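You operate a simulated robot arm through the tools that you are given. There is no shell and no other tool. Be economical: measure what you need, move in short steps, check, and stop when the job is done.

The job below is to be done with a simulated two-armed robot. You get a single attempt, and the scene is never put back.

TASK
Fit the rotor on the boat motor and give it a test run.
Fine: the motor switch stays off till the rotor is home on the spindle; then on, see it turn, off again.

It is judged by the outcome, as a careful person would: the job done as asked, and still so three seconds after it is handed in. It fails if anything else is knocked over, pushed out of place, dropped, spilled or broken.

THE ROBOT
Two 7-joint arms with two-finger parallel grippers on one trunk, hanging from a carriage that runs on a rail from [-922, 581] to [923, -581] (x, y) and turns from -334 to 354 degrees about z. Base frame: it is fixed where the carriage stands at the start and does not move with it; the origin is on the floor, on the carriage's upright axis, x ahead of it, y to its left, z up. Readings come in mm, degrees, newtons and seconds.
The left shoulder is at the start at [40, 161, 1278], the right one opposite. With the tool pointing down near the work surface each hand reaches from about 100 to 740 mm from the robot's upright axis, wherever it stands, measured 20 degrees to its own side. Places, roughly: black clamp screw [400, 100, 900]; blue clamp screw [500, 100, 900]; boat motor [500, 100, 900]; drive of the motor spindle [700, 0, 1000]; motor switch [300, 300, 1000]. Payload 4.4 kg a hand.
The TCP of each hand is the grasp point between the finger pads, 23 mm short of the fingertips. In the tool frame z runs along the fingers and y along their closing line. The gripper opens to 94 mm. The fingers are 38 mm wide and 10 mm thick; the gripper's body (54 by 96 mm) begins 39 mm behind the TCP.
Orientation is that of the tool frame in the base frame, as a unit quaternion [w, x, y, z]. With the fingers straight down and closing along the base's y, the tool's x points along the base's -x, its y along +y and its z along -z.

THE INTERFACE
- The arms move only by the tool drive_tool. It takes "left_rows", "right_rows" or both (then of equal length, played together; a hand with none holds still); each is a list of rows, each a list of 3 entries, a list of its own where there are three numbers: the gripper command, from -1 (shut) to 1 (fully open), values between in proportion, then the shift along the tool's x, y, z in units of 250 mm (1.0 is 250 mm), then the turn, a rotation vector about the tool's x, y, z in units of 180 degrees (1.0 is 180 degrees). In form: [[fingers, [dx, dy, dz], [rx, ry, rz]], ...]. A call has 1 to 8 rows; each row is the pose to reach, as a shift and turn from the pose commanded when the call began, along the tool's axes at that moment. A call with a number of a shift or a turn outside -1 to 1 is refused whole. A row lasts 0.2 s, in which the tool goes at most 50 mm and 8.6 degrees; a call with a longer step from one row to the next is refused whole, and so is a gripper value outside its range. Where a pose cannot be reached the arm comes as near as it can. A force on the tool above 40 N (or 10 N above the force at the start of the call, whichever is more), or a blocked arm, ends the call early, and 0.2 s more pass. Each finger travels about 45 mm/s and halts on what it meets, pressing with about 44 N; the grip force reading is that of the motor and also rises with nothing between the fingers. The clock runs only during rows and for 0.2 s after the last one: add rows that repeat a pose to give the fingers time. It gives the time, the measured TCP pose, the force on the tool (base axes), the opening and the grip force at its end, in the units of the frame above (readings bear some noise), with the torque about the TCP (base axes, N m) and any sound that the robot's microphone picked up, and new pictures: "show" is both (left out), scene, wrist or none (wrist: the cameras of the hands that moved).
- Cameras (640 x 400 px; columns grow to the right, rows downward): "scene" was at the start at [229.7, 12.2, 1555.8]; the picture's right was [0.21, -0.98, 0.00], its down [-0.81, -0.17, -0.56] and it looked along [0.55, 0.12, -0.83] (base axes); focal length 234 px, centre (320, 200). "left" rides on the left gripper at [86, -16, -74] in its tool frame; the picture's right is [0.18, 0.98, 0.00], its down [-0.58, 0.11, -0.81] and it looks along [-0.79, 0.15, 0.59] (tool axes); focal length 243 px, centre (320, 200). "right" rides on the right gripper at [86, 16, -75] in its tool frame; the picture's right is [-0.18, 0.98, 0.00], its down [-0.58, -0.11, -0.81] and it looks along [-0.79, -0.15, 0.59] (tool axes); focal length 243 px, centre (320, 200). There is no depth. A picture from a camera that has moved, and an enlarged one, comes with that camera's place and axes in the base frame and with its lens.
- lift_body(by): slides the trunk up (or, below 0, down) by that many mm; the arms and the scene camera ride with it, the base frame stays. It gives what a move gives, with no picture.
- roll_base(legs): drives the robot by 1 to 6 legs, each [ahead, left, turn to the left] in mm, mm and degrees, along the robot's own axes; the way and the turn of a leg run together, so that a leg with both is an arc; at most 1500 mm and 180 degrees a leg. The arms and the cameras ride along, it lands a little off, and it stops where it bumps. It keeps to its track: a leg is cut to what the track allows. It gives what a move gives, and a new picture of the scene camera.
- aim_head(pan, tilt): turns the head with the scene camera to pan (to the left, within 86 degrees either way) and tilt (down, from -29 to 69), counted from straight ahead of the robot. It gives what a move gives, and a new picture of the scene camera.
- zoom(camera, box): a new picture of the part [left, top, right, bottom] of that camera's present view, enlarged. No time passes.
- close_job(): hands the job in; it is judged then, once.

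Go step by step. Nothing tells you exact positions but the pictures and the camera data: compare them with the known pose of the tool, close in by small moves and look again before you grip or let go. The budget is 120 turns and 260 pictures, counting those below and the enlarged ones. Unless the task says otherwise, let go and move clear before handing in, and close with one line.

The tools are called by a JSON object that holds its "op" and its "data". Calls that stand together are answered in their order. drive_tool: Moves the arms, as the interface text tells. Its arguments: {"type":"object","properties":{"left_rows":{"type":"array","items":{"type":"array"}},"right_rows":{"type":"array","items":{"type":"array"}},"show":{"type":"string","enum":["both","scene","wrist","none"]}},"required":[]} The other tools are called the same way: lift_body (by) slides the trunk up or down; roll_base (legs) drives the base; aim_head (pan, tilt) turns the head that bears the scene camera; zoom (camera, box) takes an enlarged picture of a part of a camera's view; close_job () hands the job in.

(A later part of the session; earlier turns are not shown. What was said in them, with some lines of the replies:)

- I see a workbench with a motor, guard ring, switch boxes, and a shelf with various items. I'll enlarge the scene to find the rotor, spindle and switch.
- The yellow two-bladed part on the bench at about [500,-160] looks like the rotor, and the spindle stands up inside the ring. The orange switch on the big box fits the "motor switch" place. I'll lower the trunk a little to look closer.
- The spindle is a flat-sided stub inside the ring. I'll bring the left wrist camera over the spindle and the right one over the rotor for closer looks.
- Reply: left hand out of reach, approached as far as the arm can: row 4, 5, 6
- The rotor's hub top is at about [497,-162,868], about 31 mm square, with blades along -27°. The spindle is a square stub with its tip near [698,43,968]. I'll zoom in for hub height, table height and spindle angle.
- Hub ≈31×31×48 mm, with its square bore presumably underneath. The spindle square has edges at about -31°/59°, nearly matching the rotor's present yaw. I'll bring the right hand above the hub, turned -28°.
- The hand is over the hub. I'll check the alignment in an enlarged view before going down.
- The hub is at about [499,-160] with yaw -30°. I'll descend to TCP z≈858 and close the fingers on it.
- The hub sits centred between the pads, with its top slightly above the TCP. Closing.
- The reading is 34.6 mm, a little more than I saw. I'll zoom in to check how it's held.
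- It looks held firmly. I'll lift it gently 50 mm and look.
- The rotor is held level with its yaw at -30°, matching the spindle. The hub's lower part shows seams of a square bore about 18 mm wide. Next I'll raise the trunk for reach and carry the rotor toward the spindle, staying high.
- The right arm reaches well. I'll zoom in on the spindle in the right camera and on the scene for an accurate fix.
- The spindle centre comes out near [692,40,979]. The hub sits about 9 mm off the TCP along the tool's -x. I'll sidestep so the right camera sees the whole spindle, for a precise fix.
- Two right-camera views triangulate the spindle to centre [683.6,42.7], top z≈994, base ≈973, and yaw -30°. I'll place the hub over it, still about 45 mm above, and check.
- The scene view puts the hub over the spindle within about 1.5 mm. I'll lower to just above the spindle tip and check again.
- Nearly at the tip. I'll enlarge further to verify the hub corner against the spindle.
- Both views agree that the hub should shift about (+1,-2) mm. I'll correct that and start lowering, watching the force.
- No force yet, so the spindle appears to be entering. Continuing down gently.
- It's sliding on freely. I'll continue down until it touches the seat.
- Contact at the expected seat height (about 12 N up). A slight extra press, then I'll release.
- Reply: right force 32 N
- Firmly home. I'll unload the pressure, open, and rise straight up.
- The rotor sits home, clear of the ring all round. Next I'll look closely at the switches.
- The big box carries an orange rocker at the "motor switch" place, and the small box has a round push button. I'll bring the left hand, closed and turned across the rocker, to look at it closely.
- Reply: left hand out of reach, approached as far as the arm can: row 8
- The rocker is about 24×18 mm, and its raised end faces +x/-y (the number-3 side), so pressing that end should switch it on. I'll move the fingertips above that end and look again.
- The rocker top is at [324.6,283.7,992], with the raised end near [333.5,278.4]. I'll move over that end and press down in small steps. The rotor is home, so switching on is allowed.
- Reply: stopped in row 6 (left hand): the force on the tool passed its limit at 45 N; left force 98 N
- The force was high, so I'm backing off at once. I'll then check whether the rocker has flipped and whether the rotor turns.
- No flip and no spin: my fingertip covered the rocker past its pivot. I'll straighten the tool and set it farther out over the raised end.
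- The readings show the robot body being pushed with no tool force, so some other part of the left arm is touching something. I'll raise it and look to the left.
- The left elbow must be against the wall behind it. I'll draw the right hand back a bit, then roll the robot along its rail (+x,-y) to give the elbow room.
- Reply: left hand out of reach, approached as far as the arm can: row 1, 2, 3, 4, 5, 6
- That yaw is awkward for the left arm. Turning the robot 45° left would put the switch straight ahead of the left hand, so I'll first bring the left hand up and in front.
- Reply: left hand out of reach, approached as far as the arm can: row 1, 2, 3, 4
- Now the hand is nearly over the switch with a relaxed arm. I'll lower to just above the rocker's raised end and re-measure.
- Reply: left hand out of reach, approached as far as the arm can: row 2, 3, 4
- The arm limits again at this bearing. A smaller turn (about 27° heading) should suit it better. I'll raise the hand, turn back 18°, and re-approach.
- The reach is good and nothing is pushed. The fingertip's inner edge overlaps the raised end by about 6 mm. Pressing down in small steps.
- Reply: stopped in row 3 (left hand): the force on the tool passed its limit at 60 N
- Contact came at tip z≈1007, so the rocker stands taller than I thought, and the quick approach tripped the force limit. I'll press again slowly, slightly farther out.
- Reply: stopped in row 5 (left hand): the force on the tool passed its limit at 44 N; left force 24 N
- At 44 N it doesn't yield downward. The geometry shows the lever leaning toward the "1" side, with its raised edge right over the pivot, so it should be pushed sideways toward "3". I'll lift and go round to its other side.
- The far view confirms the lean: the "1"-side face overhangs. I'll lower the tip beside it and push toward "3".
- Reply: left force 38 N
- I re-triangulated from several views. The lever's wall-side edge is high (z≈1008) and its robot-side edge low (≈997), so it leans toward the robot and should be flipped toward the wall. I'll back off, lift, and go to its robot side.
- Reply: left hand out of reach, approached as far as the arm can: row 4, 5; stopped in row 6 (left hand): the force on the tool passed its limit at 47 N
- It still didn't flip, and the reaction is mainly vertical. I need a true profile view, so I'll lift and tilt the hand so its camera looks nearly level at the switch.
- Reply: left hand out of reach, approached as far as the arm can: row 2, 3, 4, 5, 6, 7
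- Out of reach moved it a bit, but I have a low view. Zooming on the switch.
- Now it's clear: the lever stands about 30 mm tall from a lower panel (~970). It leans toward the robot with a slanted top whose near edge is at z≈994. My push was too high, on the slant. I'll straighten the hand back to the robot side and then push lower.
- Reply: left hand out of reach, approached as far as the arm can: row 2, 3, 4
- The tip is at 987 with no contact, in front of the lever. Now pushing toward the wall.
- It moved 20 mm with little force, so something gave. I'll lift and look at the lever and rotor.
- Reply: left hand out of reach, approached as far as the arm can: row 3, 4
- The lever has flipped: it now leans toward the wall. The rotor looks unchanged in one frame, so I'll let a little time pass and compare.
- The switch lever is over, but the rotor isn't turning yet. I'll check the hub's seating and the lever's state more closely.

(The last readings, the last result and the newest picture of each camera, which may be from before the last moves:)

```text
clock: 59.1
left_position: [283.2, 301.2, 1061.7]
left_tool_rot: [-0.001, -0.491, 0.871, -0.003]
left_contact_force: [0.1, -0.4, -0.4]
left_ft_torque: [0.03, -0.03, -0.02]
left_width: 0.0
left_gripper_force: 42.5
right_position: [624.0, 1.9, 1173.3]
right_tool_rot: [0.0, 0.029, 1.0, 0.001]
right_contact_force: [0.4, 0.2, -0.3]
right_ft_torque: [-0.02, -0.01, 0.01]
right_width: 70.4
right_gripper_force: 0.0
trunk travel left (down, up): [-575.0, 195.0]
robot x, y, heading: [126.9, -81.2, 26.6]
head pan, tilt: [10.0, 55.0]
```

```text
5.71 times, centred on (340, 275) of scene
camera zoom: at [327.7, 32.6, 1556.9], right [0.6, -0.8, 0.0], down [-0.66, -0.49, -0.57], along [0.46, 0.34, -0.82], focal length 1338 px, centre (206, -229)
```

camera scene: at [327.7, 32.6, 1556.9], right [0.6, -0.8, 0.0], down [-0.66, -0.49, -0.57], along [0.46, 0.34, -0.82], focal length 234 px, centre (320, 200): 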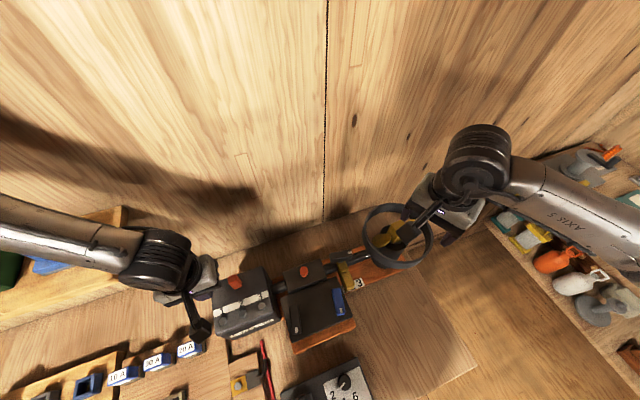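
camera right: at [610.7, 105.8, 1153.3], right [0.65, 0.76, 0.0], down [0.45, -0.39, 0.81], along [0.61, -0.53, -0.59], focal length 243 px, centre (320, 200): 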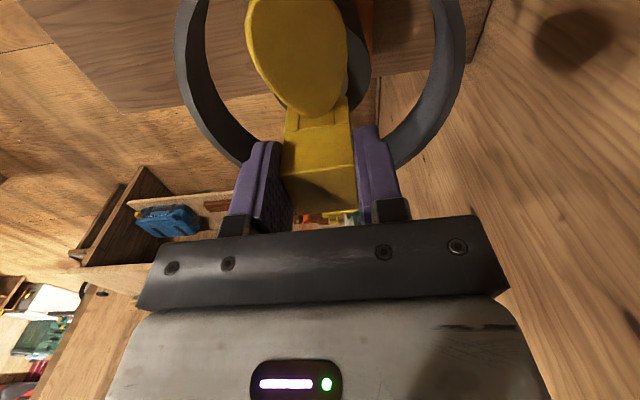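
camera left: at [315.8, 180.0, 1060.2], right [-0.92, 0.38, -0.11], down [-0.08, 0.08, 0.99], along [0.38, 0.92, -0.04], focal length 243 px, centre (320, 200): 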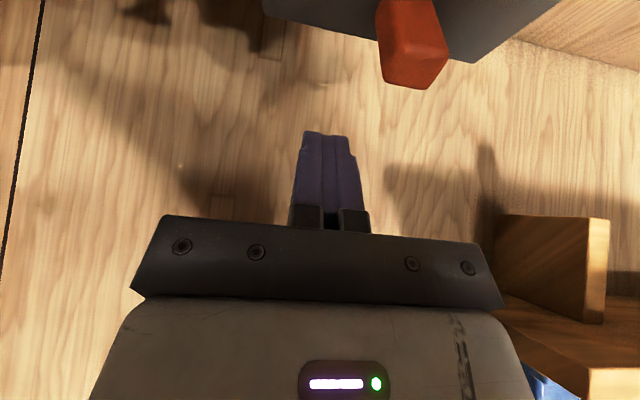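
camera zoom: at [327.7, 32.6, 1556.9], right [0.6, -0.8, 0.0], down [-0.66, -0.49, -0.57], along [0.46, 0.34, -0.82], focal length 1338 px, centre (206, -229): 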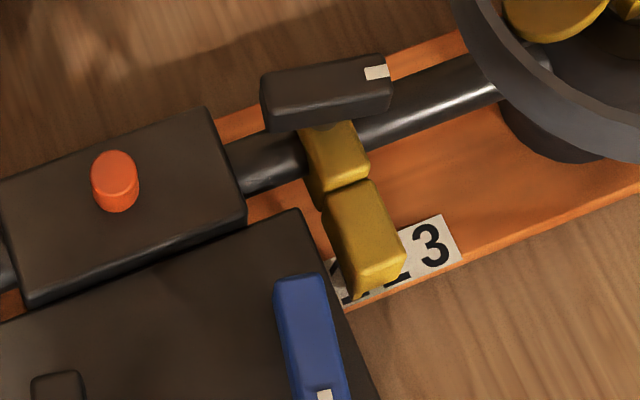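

The lever is fully over to the other side (about 16° toward the wall, mirroring before), yet nothing spins. I'll move the right hand clear and inspect the hub's seat closely.

{"op": "drive_tool", "data": {"right_rows": [[0.5, [0.05, -0.16, 0], [0, 0, 0]], [0.5, [0.1, -0.32, 0], [0, 0, 0]], [0.5, [0.15, -0.48, 0], [0, 0, 0]], [0.5, [0.2, -0.6, 0], [0, 0, 0]]], "show": "none"}}

{"op": "zoom", "data": {"camera": "scene", "box": [375, 215, 425, 255]}}

{"op": "zoom", "data": {"camera": "right", "box": [360, 0, 560, 140]}}

```text
clock: 60.1
left_position: [284.3, 300.9, 1060.9]
left_tool_rot: [0.0, -0.492, 0.871, -0.003]
left_contact_force: [-0.8, 0.3, -0.5]
left_ft_torque: [0.01, 0.03, 0.02]
left_width: 0.1
left_gripper_force: 42.4
right_position: [566.4, -145.0, 1176.1]
right_tool_rot: [0.0, 0.029, 1.0, 0.001]
right_contact_force: [0.3, -1.4, 0.3]
right_ft_torque: [-0.01, 0.01, -0.01]
right_width: 70.4
right_gripper_force: 0.0
trunk travel left (down, up): [-575.0, 195.0]
robot x, y, heading: [128.1, -79.2, 26.7]
head pan, tilt: [10.0, 55.0]
```

```text
10.00 times, centred on (400, 235) of scene
camera zoom: at [327.7, 32.6, 1556.9], right [0.6, -0.8, 0.0], down [-0.66, -0.49, -0.57], along [0.46, 0.34, -0.82], focal length 2342 px, centre (-480, -150)
```

zoom: 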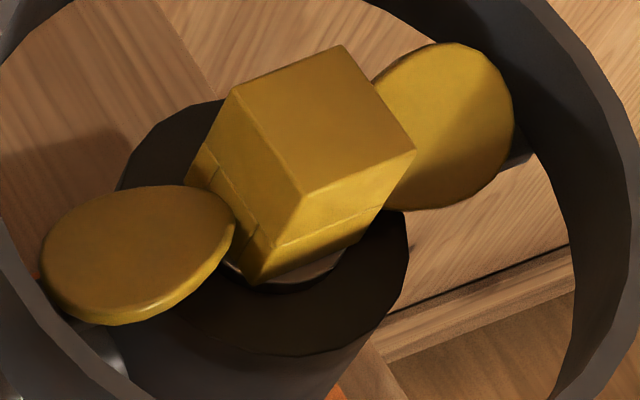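

```text
2.86 times, centred on (460, 70) of right
camera zoom: at [480.6, -124.0, 1250.6], right [0.24, 0.97, 0.0], down [0.57, -0.14, 0.81], along [0.78, -0.2, -0.59], focal length 693 px, centre (-80, 571)
```

zoom: 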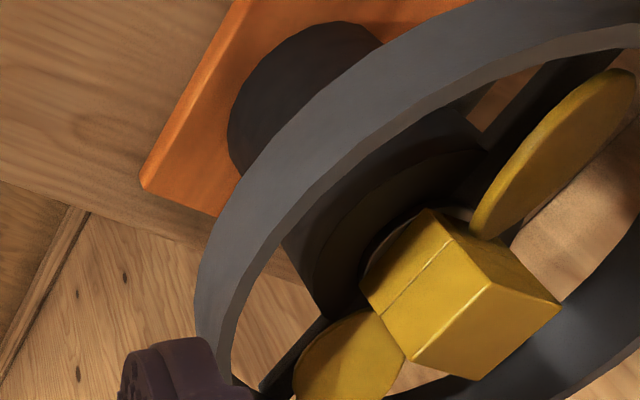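

The hub sits right on the washer. Perhaps the lever isn't fully home in its on position, so I'll push it gently further toward the wall and watch.

{"op": "drive_tool", "data": {"left_rows": [[-1, [0.037, -0.09, 0], [0, 0, 0]], [-1, [0.074, -0.177, 0], [0, 0, 0]], [-1, [0.074, -0.177, 0.12], [0, 0, 0]], [-1, [0.074, -0.177, 0.212], [0, 0, 0]], [-1, [0.04, -0.177, 0.212], [0, 0, 0]], [-1, [0.015, -0.177, 0.212], [0, 0, 0]], [-1, [0.0, -0.177, 0.212], [0, 0, 0]], [-1, [-0.012, -0.177, 0.212], [0, 0, 0]]], "show": "none"}}

{"op": "zoom", "data": {"camera": "scene", "box": [355, 195, 445, 275]}}

{"op": "zoom", "data": {"camera": "left", "box": [250, 60, 390, 200]}}

```text
clock: 61.9
left_position: [324.2, 280.9, 1008.7]
left_tool_rot: [-0.001, -0.492, 0.87, -0.003]
left_contact_force: [0.2, -0.4, 0.1]
left_ft_torque: [0.03, 0.04, -0.02]
left_width: 0.1
left_gripper_force: 42.5
right_position: [566.1, -145.4, 1174.7]
right_tool_rot: [-0.001, 0.031, 1.0, 0.0]
right_contact_force: [0.2, -0.7, 0.6]
right_ft_torque: [0.01, -0.01, 0.02]
right_width: 70.5
right_gripper_force: 0.0
trunk travel left (down, up): [-575.0, 195.0]
robot x, y, heading: [125.8, -80.6, 27.0]
head pan, tilt: [10.0, 55.0]
```

```text
5.00 times, centred on (400, 235) of scene
camera zoom: at [327.7, 32.6, 1556.9], right [0.6, -0.8, 0.0], down [-0.66, -0.49, -0.57], along [0.46, 0.34, -0.82], focal length 1171 px, centre (-80, 25)
```

zoom: 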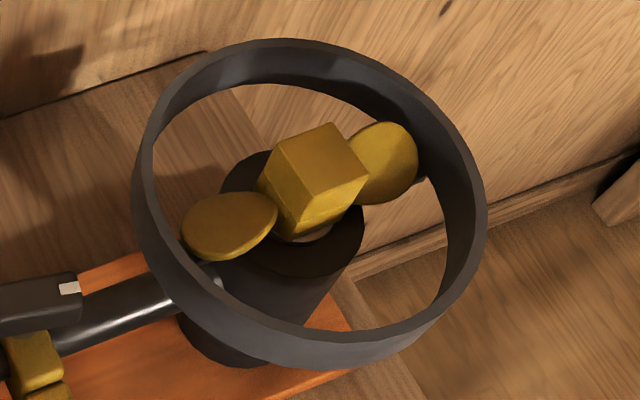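

```text
2.86 times, centred on (320, 130) of left
camera zoom: at [292.2, 198.1, 1083.4], right [-0.94, 0.35, 0.0], down [0.21, 0.56, 0.8], along [0.28, 0.75, -0.59], focal length 693 px, centre (320, 400)
```

zoom: 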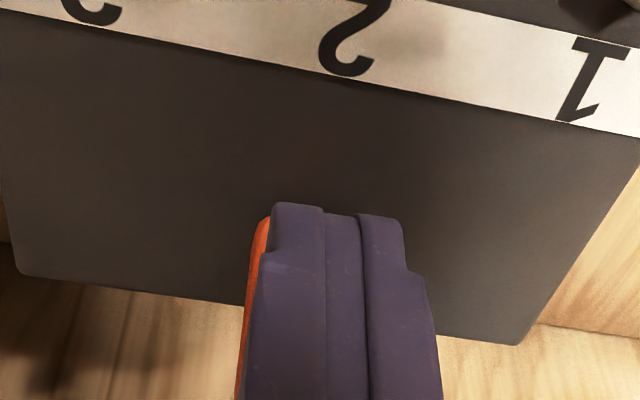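

No resistance yet. Pushing a little further until I feel it.

{"op": "drive_tool", "data": {"left_rows": [[-1, [-0.012, 0, 0], [0, 0, 0]], [-1, [-0.024, 0, 0], [0, 0, 0]], [-1, [-0.036, 0, 0], [0, 0, 0]], [-1, [-0.048, 0, 0], [0, 0, 0]], [-1, [-0.06, 0, 0], [0, 0, 0]]], "show": "none"}}

{"op": "zoom", "data": {"camera": "scene", "box": [355, 195, 445, 275]}}

{"op": "zoom", "data": {"camera": "scene", "box": [205, 255, 325, 345]}}

```text
clock: 62.8
left_position: [327.0, 282.6, 1009.5]
left_tool_rot: [-0.005, -0.489, 0.872, -0.006]
left_contact_force: [-7.0, -10.3, 11.4]
left_ft_torque: [-0.02, 0.16, -0.07]
left_width: 0.0
left_gripper_force: 42.0
right_position: [565.1, -144.8, 1174.8]
right_tool_rot: [-0.001, 0.029, 1.0, 0.0]
right_contact_force: [0.2, -0.9, -0.5]
right_ft_torque: [0.0, -0.01, -0.01]
right_width: 70.5
right_gripper_force: 0.0
trunk travel left (down, up): [-575.0, 195.0]
robot x, y, heading: [125.4, -77.8, 27.1]
head pan, tilt: [10.0, 55.0]
stopped in row 4 (left hand): the force on the tool passed its limit at 44 N (the readings are from after the stop); the commanded pose is now the measured one
```

```text
5.00 times, centred on (400, 235) of scene
camera zoom: at [327.4, 32.2, 1556.6], right [0.6, -0.8, 0.0], down [-0.66, -0.49, -0.57], along [0.46, 0.34, -0.82], focal length 1171 px, centre (-80, 25)
```

zoom: 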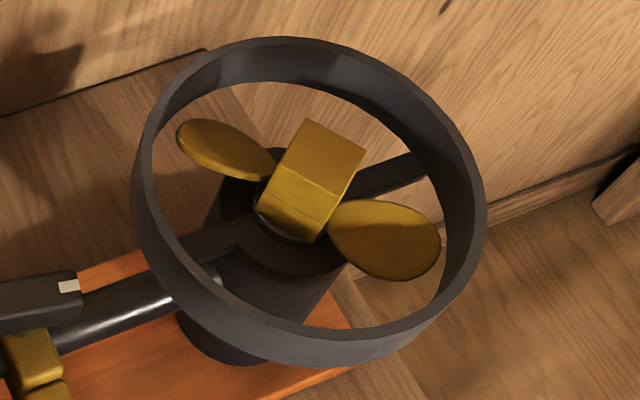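

```text
4.44 times, centred on (265, 300) of scene
camera zoom: at [327.4, 32.2, 1556.6], right [0.6, -0.8, 0.0], down [-0.66, -0.49, -0.57], along [0.46, 0.34, -0.82], focal length 1041 px, centre (564, -244)
```

zoom: 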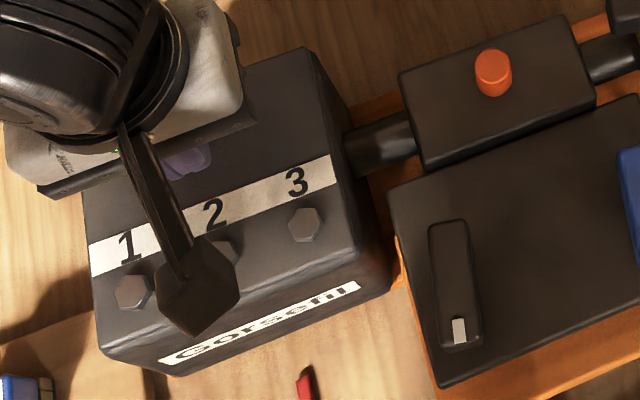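

The rotor has turned, so the switch is on now. I'll back the finger off and confirm it keeps turning.

{"op": "drive_tool", "data": {"left_rows": [[-1, [0.03, 0, 0], [0, 0, 0]], [-1, [0.06, 0, -0.08], [0, 0, 0]], [-1, [0.06, 0, -0.2], [0, 0, 0]], [-1, [0.06, 0, -0.28], [0, 0, 0]]], "show": "none"}}

{"op": "zoom", "data": {"camera": "scene", "box": [355, 195, 445, 275]}}

{"op": "zoom", "data": {"camera": "left", "box": [250, 20, 390, 160]}}

```text
clock: 63.8
left_position: [316.0, 274.2, 1079.8]
left_tool_rot: [-0.003, -0.489, 0.872, -0.004]
left_contact_force: [-0.5, -0.7, 0.2]
left_ft_torque: [-0.01, 0.02, 0.0]
left_width: 0.2
left_gripper_force: 42.8
right_position: [564.2, -145.3, 1175.7]
right_tool_rot: [-0.001, 0.029, 1.0, 0.0]
right_contact_force: [-1.1, 0.1, -0.5]
right_ft_torque: [0.0, 0.0, 0.01]
right_width: 70.4
right_gripper_force: 0.0
trunk travel left (down, up): [-575.0, 195.0]
robot x, y, heading: [128.7, -83.0, 26.6]
head pan, tilt: [10.0, 55.0]
```

```text
5.00 times, centred on (400, 235) of scene
camera zoom: at [327.7, 32.7, 1556.8], right [0.6, -0.8, 0.0], down [-0.66, -0.49, -0.57], along [0.46, 0.34, -0.82], focal length 1171 px, centre (-80, 25)
```

zoom: 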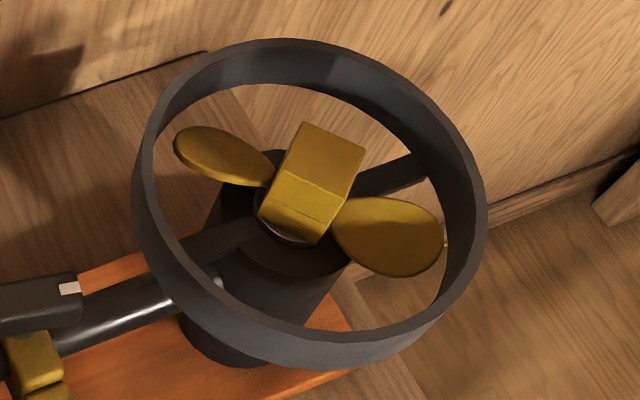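

```text
2.86 times, centred on (320, 90) of left
camera zoom: at [285.4, 192.2, 1154.2], right [-0.94, 0.35, 0.0], down [0.21, 0.56, 0.8], along [0.29, 0.75, -0.6], focal length 693 px, centre (320, 514)
```

zoom: 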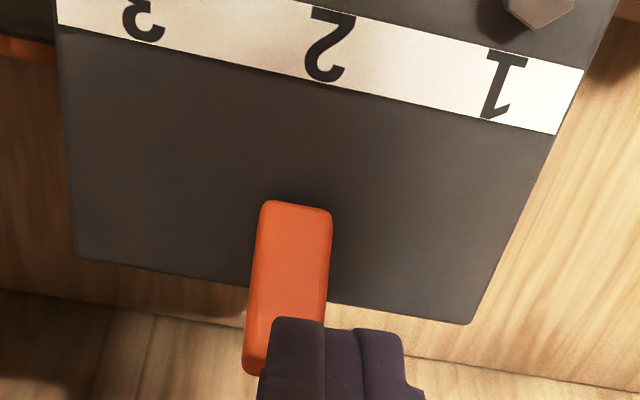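

{"op": "drive_tool", "data": {"left_rows": [[-1, [0, 0, 0], [0, 0, 0]]], "show": "none"}}

{"op": "zoom", "data": {"camera": "scene", "box": [355, 195, 445, 275]}}

```text
clock: 64.2
left_position: [316.7, 273.9, 1078.6]
left_tool_rot: [-0.003, -0.49, 0.872, -0.005]
left_contact_force: [-0.4, -0.3, -0.2]
left_ft_torque: [0.01, 0.0, 0.0]
left_width: 0.2
left_gripper_force: 43.0
right_position: [564.4, -144.9, 1173.9]
right_tool_rot: [0.001, 0.03, 1.0, 0.0]
right_contact_force: [0.7, -0.4, -0.4]
right_ft_torque: [-0.01, -0.01, -0.02]
right_width: 70.5
right_gripper_force: 0.1
trunk travel left (down, up): [-575.0, 195.0]
robot x, y, heading: [128.7, -81.9, 26.9]
head pan, tilt: [10.0, 55.0]
```

```text
5.00 times, centred on (400, 235) of scene
camera zoom: at [327.7, 32.6, 1556.9], right [0.6, -0.8, 0.0], down [-0.66, -0.49, -0.57], along [0.46, 0.34, -0.82], focal length 1171 px, centre (-80, 25)
```

zoom: 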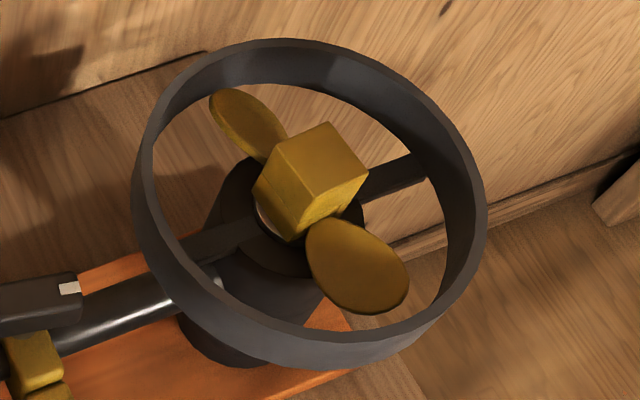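

It's spinning: the rotor stands at a different angle in each frame. Now to switch off: I'll go over to the wall side of the lever, staying high.

{"op": "drive_tool", "data": {"left_rows": [[-1, [-0.1, -0.004, 0], [0, 0, 0]], [-1, [-0.2, -0.008, 0], [0, 0, 0]], [-1, [-0.31, -0.012, 0], [0, 0, 0]], [-1, [-0.31, -0.012, 0], [0, 0, 0]]], "show": "both"}}

{"op": "zoom", "data": {"camera": "left", "box": [250, 0, 390, 120]}}

{"op": "zoom", "data": {"camera": "scene", "box": [205, 245, 285, 315]}}

```text
clock: 65.2
left_position: [361.2, 338.5, 1077.4]
left_tool_rot: [-0.002, -0.49, 0.872, -0.006]
left_contact_force: [0.3, 0.0, 0.4]
left_ft_torque: [0.01, 0.04, -0.01]
left_width: 0.0
left_gripper_force: 42.8
right_position: [564.7, -144.8, 1175.3]
right_tool_rot: [0.0, 0.029, 1.0, 0.0]
right_contact_force: [0.2, -0.1, -0.7]
right_ft_torque: [0.0, 0.02, -0.01]
right_width: 70.5
right_gripper_force: 0.0
trunk travel left (down, up): [-575.0, 195.0]
robot x, y, heading: [129.4, -77.9, 26.5]
head pan, tilt: [10.0, 55.0]
camera scene: at [327.7, 32.7, 1556.9], right [0.6, -0.8, 0.0], down [-0.66, -0.49, -0.57], along [0.46, 0.34, -0.82], focal length 234 px, centre (320, 200)
camera left: at [329.2, 256.9, 1153.2], right [-0.94, 0.35, -0.01], down [0.21, 0.56, 0.8], along [0.29, 0.75, -0.6], focal length 243 px, centre (320, 200)
```

scene: 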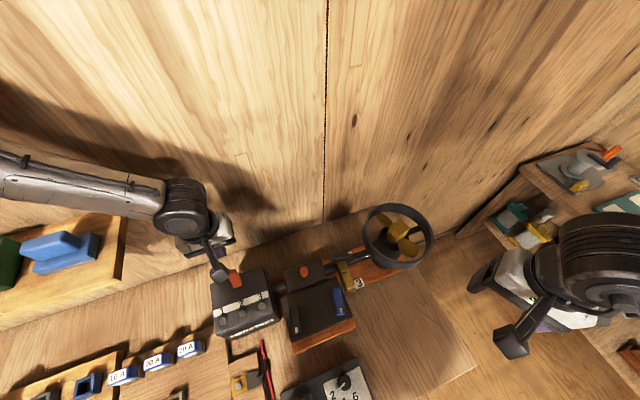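
left: 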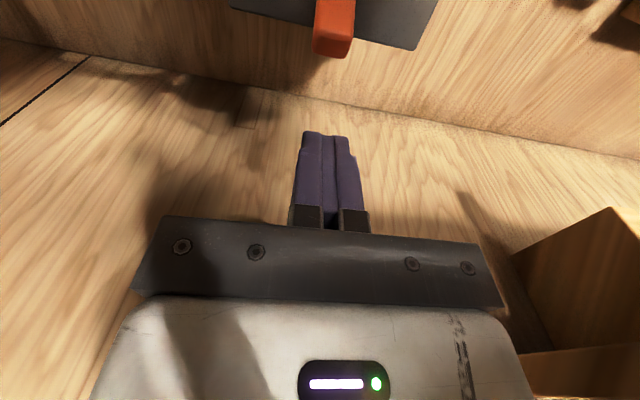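

```text
3.33 times, centred on (320, 60) of left
camera zoom: at [329.2, 256.9, 1153.2], right [-0.94, 0.35, -0.01], down [0.21, 0.56, 0.8], along [0.29, 0.75, -0.6], focal length 809 px, centre (320, 667)
```

zoom: 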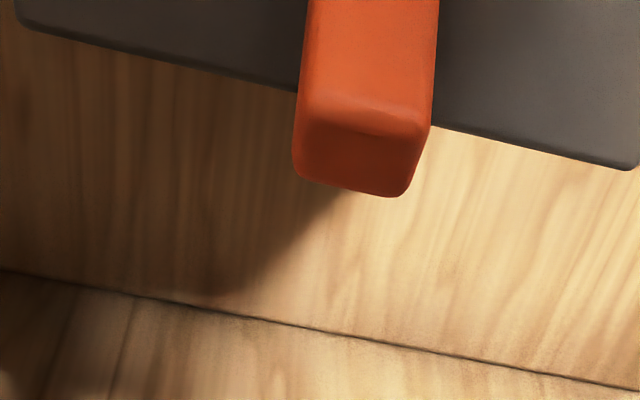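

```text
5.71 times, centred on (245, 280) of scene
camera zoom: at [327.7, 32.7, 1556.9], right [0.6, -0.8, 0.0], down [-0.66, -0.49, -0.57], along [0.46, 0.34, -0.82], focal length 1338 px, centre (749, -257)
```

zoom: 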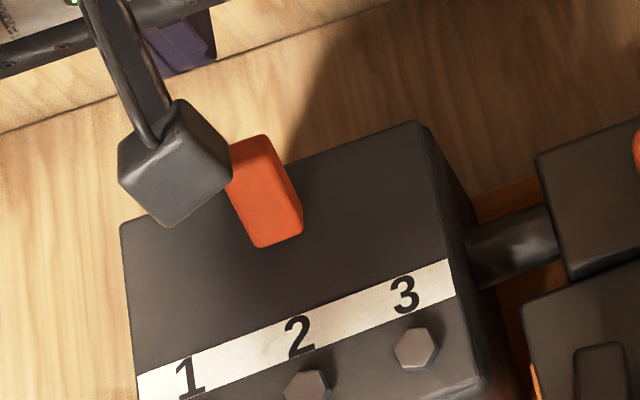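

The lever leans well toward the wall, its tip at v≈455. I'll drop the fingertip behind it on the wall side.

{"op": "drive_tool", "data": {"left_rows": [[-1, [-0.045, 0.005, 0], [0, 0, 0]], [-1, [-0.045, 0.005, 0.12], [0, 0, 0]], [-1, [-0.045, 0.005, 0.24], [0, 0, 0]], [-1, [-0.045, 0.005, 0.28], [0, 0, 0]], [-1, [-0.045, 0.005, 0.28], [0, 0, 0]]], "show": "none"}}

{"op": "zoom", "data": {"camera": "left", "box": [220, 0, 420, 200]}}

```text
clock: 66.4
left_position: [367.8, 346.9, 1009.0]
left_tool_rot: [-0.003, -0.49, 0.872, -0.005]
left_contact_force: [-0.7, -0.1, 0.7]
left_ft_torque: [0.01, -0.02, 0.0]
left_width: 0.3
left_gripper_force: 42.3
right_position: [565.1, -145.5, 1175.6]
right_tool_rot: [0.0, 0.03, 1.0, 0.001]
right_contact_force: [-0.9, -0.6, -0.3]
right_ft_torque: [0.03, 0.01, 0.0]
right_width: 70.3
right_gripper_force: 0.0
trunk travel left (down, up): [-575.0, 195.0]
robot x, y, heading: [127.6, -79.2, 26.7]
head pan, tilt: [10.0, 55.0]
```

```text
2.00 times, centred on (320, 100) of left
camera zoom: at [335.4, 265.5, 1084.1], right [-0.94, 0.35, -0.01], down [0.21, 0.56, 0.8], along [0.29, 0.75, -0.6], focal length 485 px, centre (320, 400)
```

zoom: 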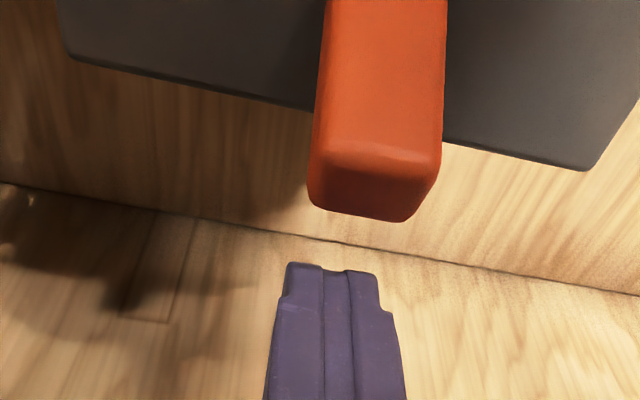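

The finger is behind the lever. Pulling it back toward the robot to switch off.

{"op": "drive_tool", "data": {"left_rows": [[-1, [0.05, 0.01, 0], [0, 0, 0]], [-1, [0.08, 0.01, 0], [0, 0, 0]], [-1, [0.105, 0.01, 0], [0, 0, 0]], [-1, [0.13, 0.01, 0], [0, 0, 0]], [-1, [0.15, 0.01, 0], [0, 0, 0]], [-1, [0.17, 0.01, 0], [0, 0, 0]], [-1, [0.19, 0.01, 0], [0, 0, 0]], [-1, [0.205, 0.01, 0], [0, 0, 0]]], "show": "none"}}

{"op": "zoom", "data": {"camera": "left", "box": [220, 0, 420, 200]}}

{"op": "zoom", "data": {"camera": "scene", "box": [355, 195, 445, 275]}}

```text
clock: 68.2
left_position: [341.4, 309.4, 1010.2]
left_tool_rot: [0.0, -0.49, 0.872, -0.004]
left_contact_force: [10.9, 19.4, 1.6]
left_ft_torque: [0.42, -0.24, -0.02]
left_width: 0.1
left_gripper_force: 42.5
right_position: [565.8, -143.5, 1175.8]
right_tool_rot: [0.001, 0.03, 1.0, 0.001]
right_contact_force: [-0.6, -0.1, 0.2]
right_ft_torque: [0.02, -0.02, 0.01]
right_width: 70.5
right_gripper_force: 0.0
trunk travel left (down, up): [-575.0, 195.0]
robot x, y, heading: [128.0, -80.3, 26.8]
head pan, tilt: [10.0, 55.0]
```

```text
2.00 times, centred on (320, 100) of left
camera zoom: at [308.7, 226.5, 1084.8], right [-0.94, 0.35, -0.01], down [0.2, 0.56, 0.8], along [0.29, 0.75, -0.59], focal length 485 px, centre (320, 400)
```

zoom: 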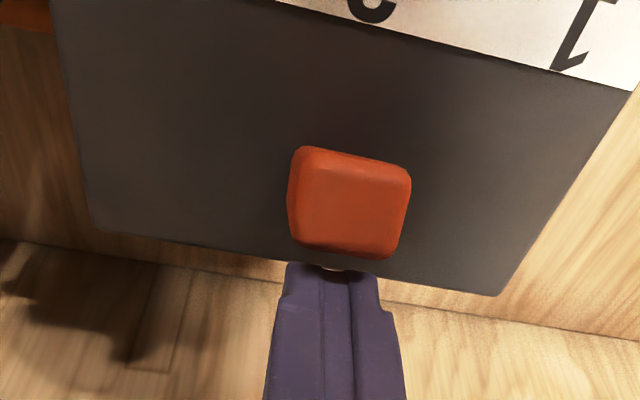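

```text
5.00 times, centred on (400, 235) of scene
camera zoom: at [328.4, 33.9, 1557.5], right [0.6, -0.8, 0.0], down [-0.66, -0.49, -0.58], along [0.46, 0.35, -0.82], focal length 1171 px, centre (-80, 25)
```

zoom: 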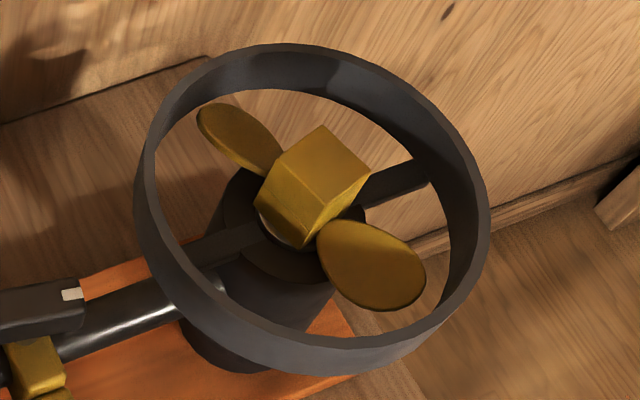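

The lever is back in its original lean, with about 22 N on the end stop. I'll back off and check that the rotor stops.

{"op": "drive_tool", "data": {"left_rows": [[-1, [-0.04, 0, 0], [0, 0, 0]], [-1, [-0.1, 0, 0], [0, 0, 0]], [-1, [-0.1, 0, -0.14], [0, 0, 0]], [-1, [-0.1, 0, -0.3], [0, 0, 0]]], "show": "none"}}

{"op": "zoom", "data": {"camera": "scene", "box": [355, 195, 445, 275]}}

{"op": "drive_tool", "data": {"left_rows": [[-1, [0, 0, -0.1], [0, 0, 0]], [-1, [0, 0, -0.2], [0, 0, 0]]], "show": "scene"}}

{"op": "zoom", "data": {"camera": "scene", "box": [355, 195, 445, 275]}}

{"op": "zoom", "data": {"camera": "scene", "box": [205, 245, 285, 315]}}

```text
clock: 69.2
left_position: [349.4, 326.1, 1084.2]
left_tool_rot: [-0.003, -0.49, 0.871, -0.005]
left_contact_force: [0.2, 1.2, -0.2]
left_ft_torque: [0.0, -0.03, -0.03]
left_width: 0.1
left_gripper_force: 42.2
right_position: [565.7, -143.3, 1174.8]
right_tool_rot: [0.0, 0.031, 1.0, 0.0]
right_contact_force: [0.6, 0.1, 0.4]
right_ft_torque: [-0.02, 0.0, -0.02]
right_width: 70.4
right_gripper_force: 0.1
trunk travel left (down, up): [-575.0, 195.0]
robot x, y, heading: [127.7, -79.3, 27.0]
head pan, tilt: [10.0, 55.0]
```

```text
5.00 times, centred on (400, 235) of scene
camera zoom: at [327.7, 32.7, 1556.8], right [0.6, -0.8, 0.0], down [-0.66, -0.49, -0.57], along [0.46, 0.34, -0.82], focal length 1171 px, centre (-80, 25)
```

zoom: 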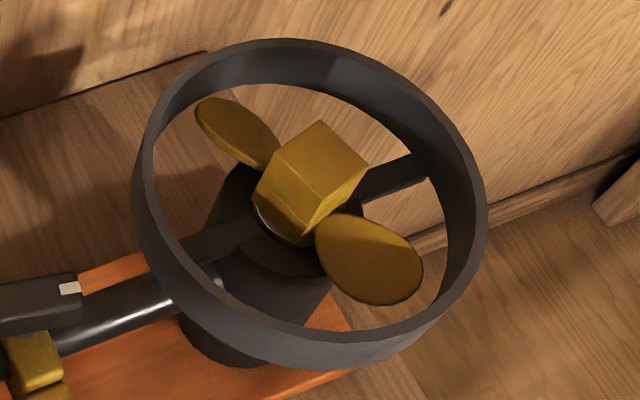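

```text
clock: 69.8
left_position: [348.2, 327.9, 1133.4]
left_tool_rot: [-0.003, -0.49, 0.872, -0.005]
left_contact_force: [-0.1, 0.7, -0.2]
left_ft_torque: [0.0, 0.0, -0.01]
left_width: 0.1
left_gripper_force: 42.0
right_position: [563.8, -144.8, 1173.8]
right_tool_rot: [0.0, 0.03, 1.0, 0.0]
right_contact_force: [0.3, 0.2, -0.1]
right_ft_torque: [-0.01, 0.01, 0.0]
right_width: 70.8
right_gripper_force: 0.1
trunk travel left (down, up): [-575.0, 195.0]
robot x, y, heading: [130.9, -82.0, 26.9]
head pan, tilt: [10.0, 55.0]
camera scene: at [327.7, 32.7, 1556.9], right [0.6, -0.8, 0.0], down [-0.66, -0.49, -0.57], along [0.46, 0.34, -0.82], focal length 234 px, centre (320, 200)
```

scene: 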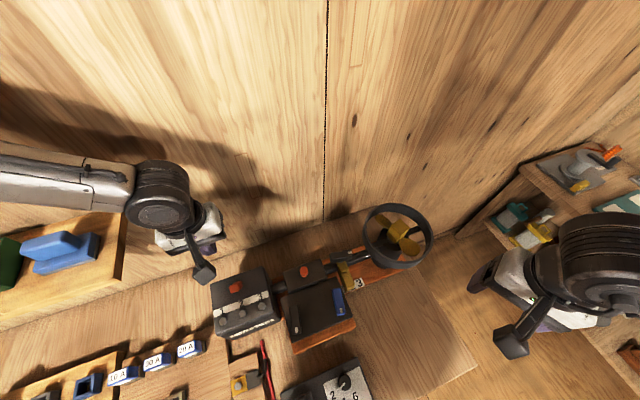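

```text
5.00 times, centred on (400, 235) of scene
camera zoom: at [327.7, 32.7, 1556.9], right [0.6, -0.8, 0.0], down [-0.66, -0.49, -0.57], along [0.46, 0.34, -0.82], focal length 1171 px, centre (-80, 25)
```

zoom: 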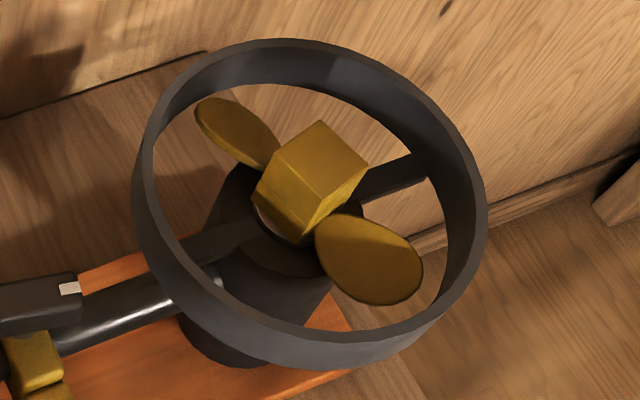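

```text
5.71 times, centred on (245, 280) of scene
camera zoom: at [327.7, 32.7, 1556.9], right [0.6, -0.8, 0.0], down [-0.66, -0.49, -0.57], along [0.46, 0.34, -0.82], focal length 1338 px, centre (749, -257)
```

zoom: 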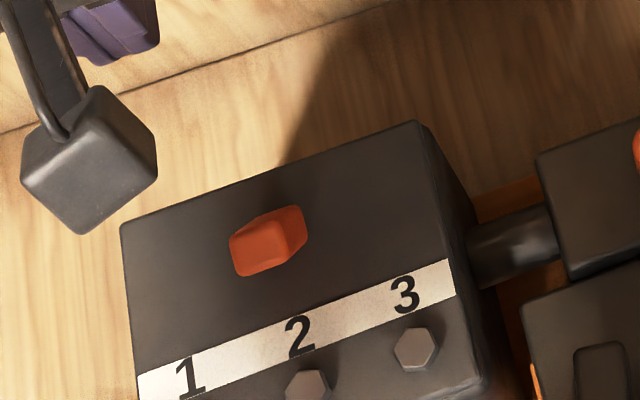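

The rotor is home on the spindle, it turned while the switch was on, and it stands still in two consecutive frames with the lever back in its off position. Both hands are clear, so I'm handing in.

{"op": "close_job", "data": {}}

```text
The job is handed in.
```

The rotor is on the spindle; it turned when the switch was on, and the switch is now off with the rotor stopped. Finding the lever's direction took several hard presses, up to about 88 N, but nothing looked moved or damaged in the pictures.
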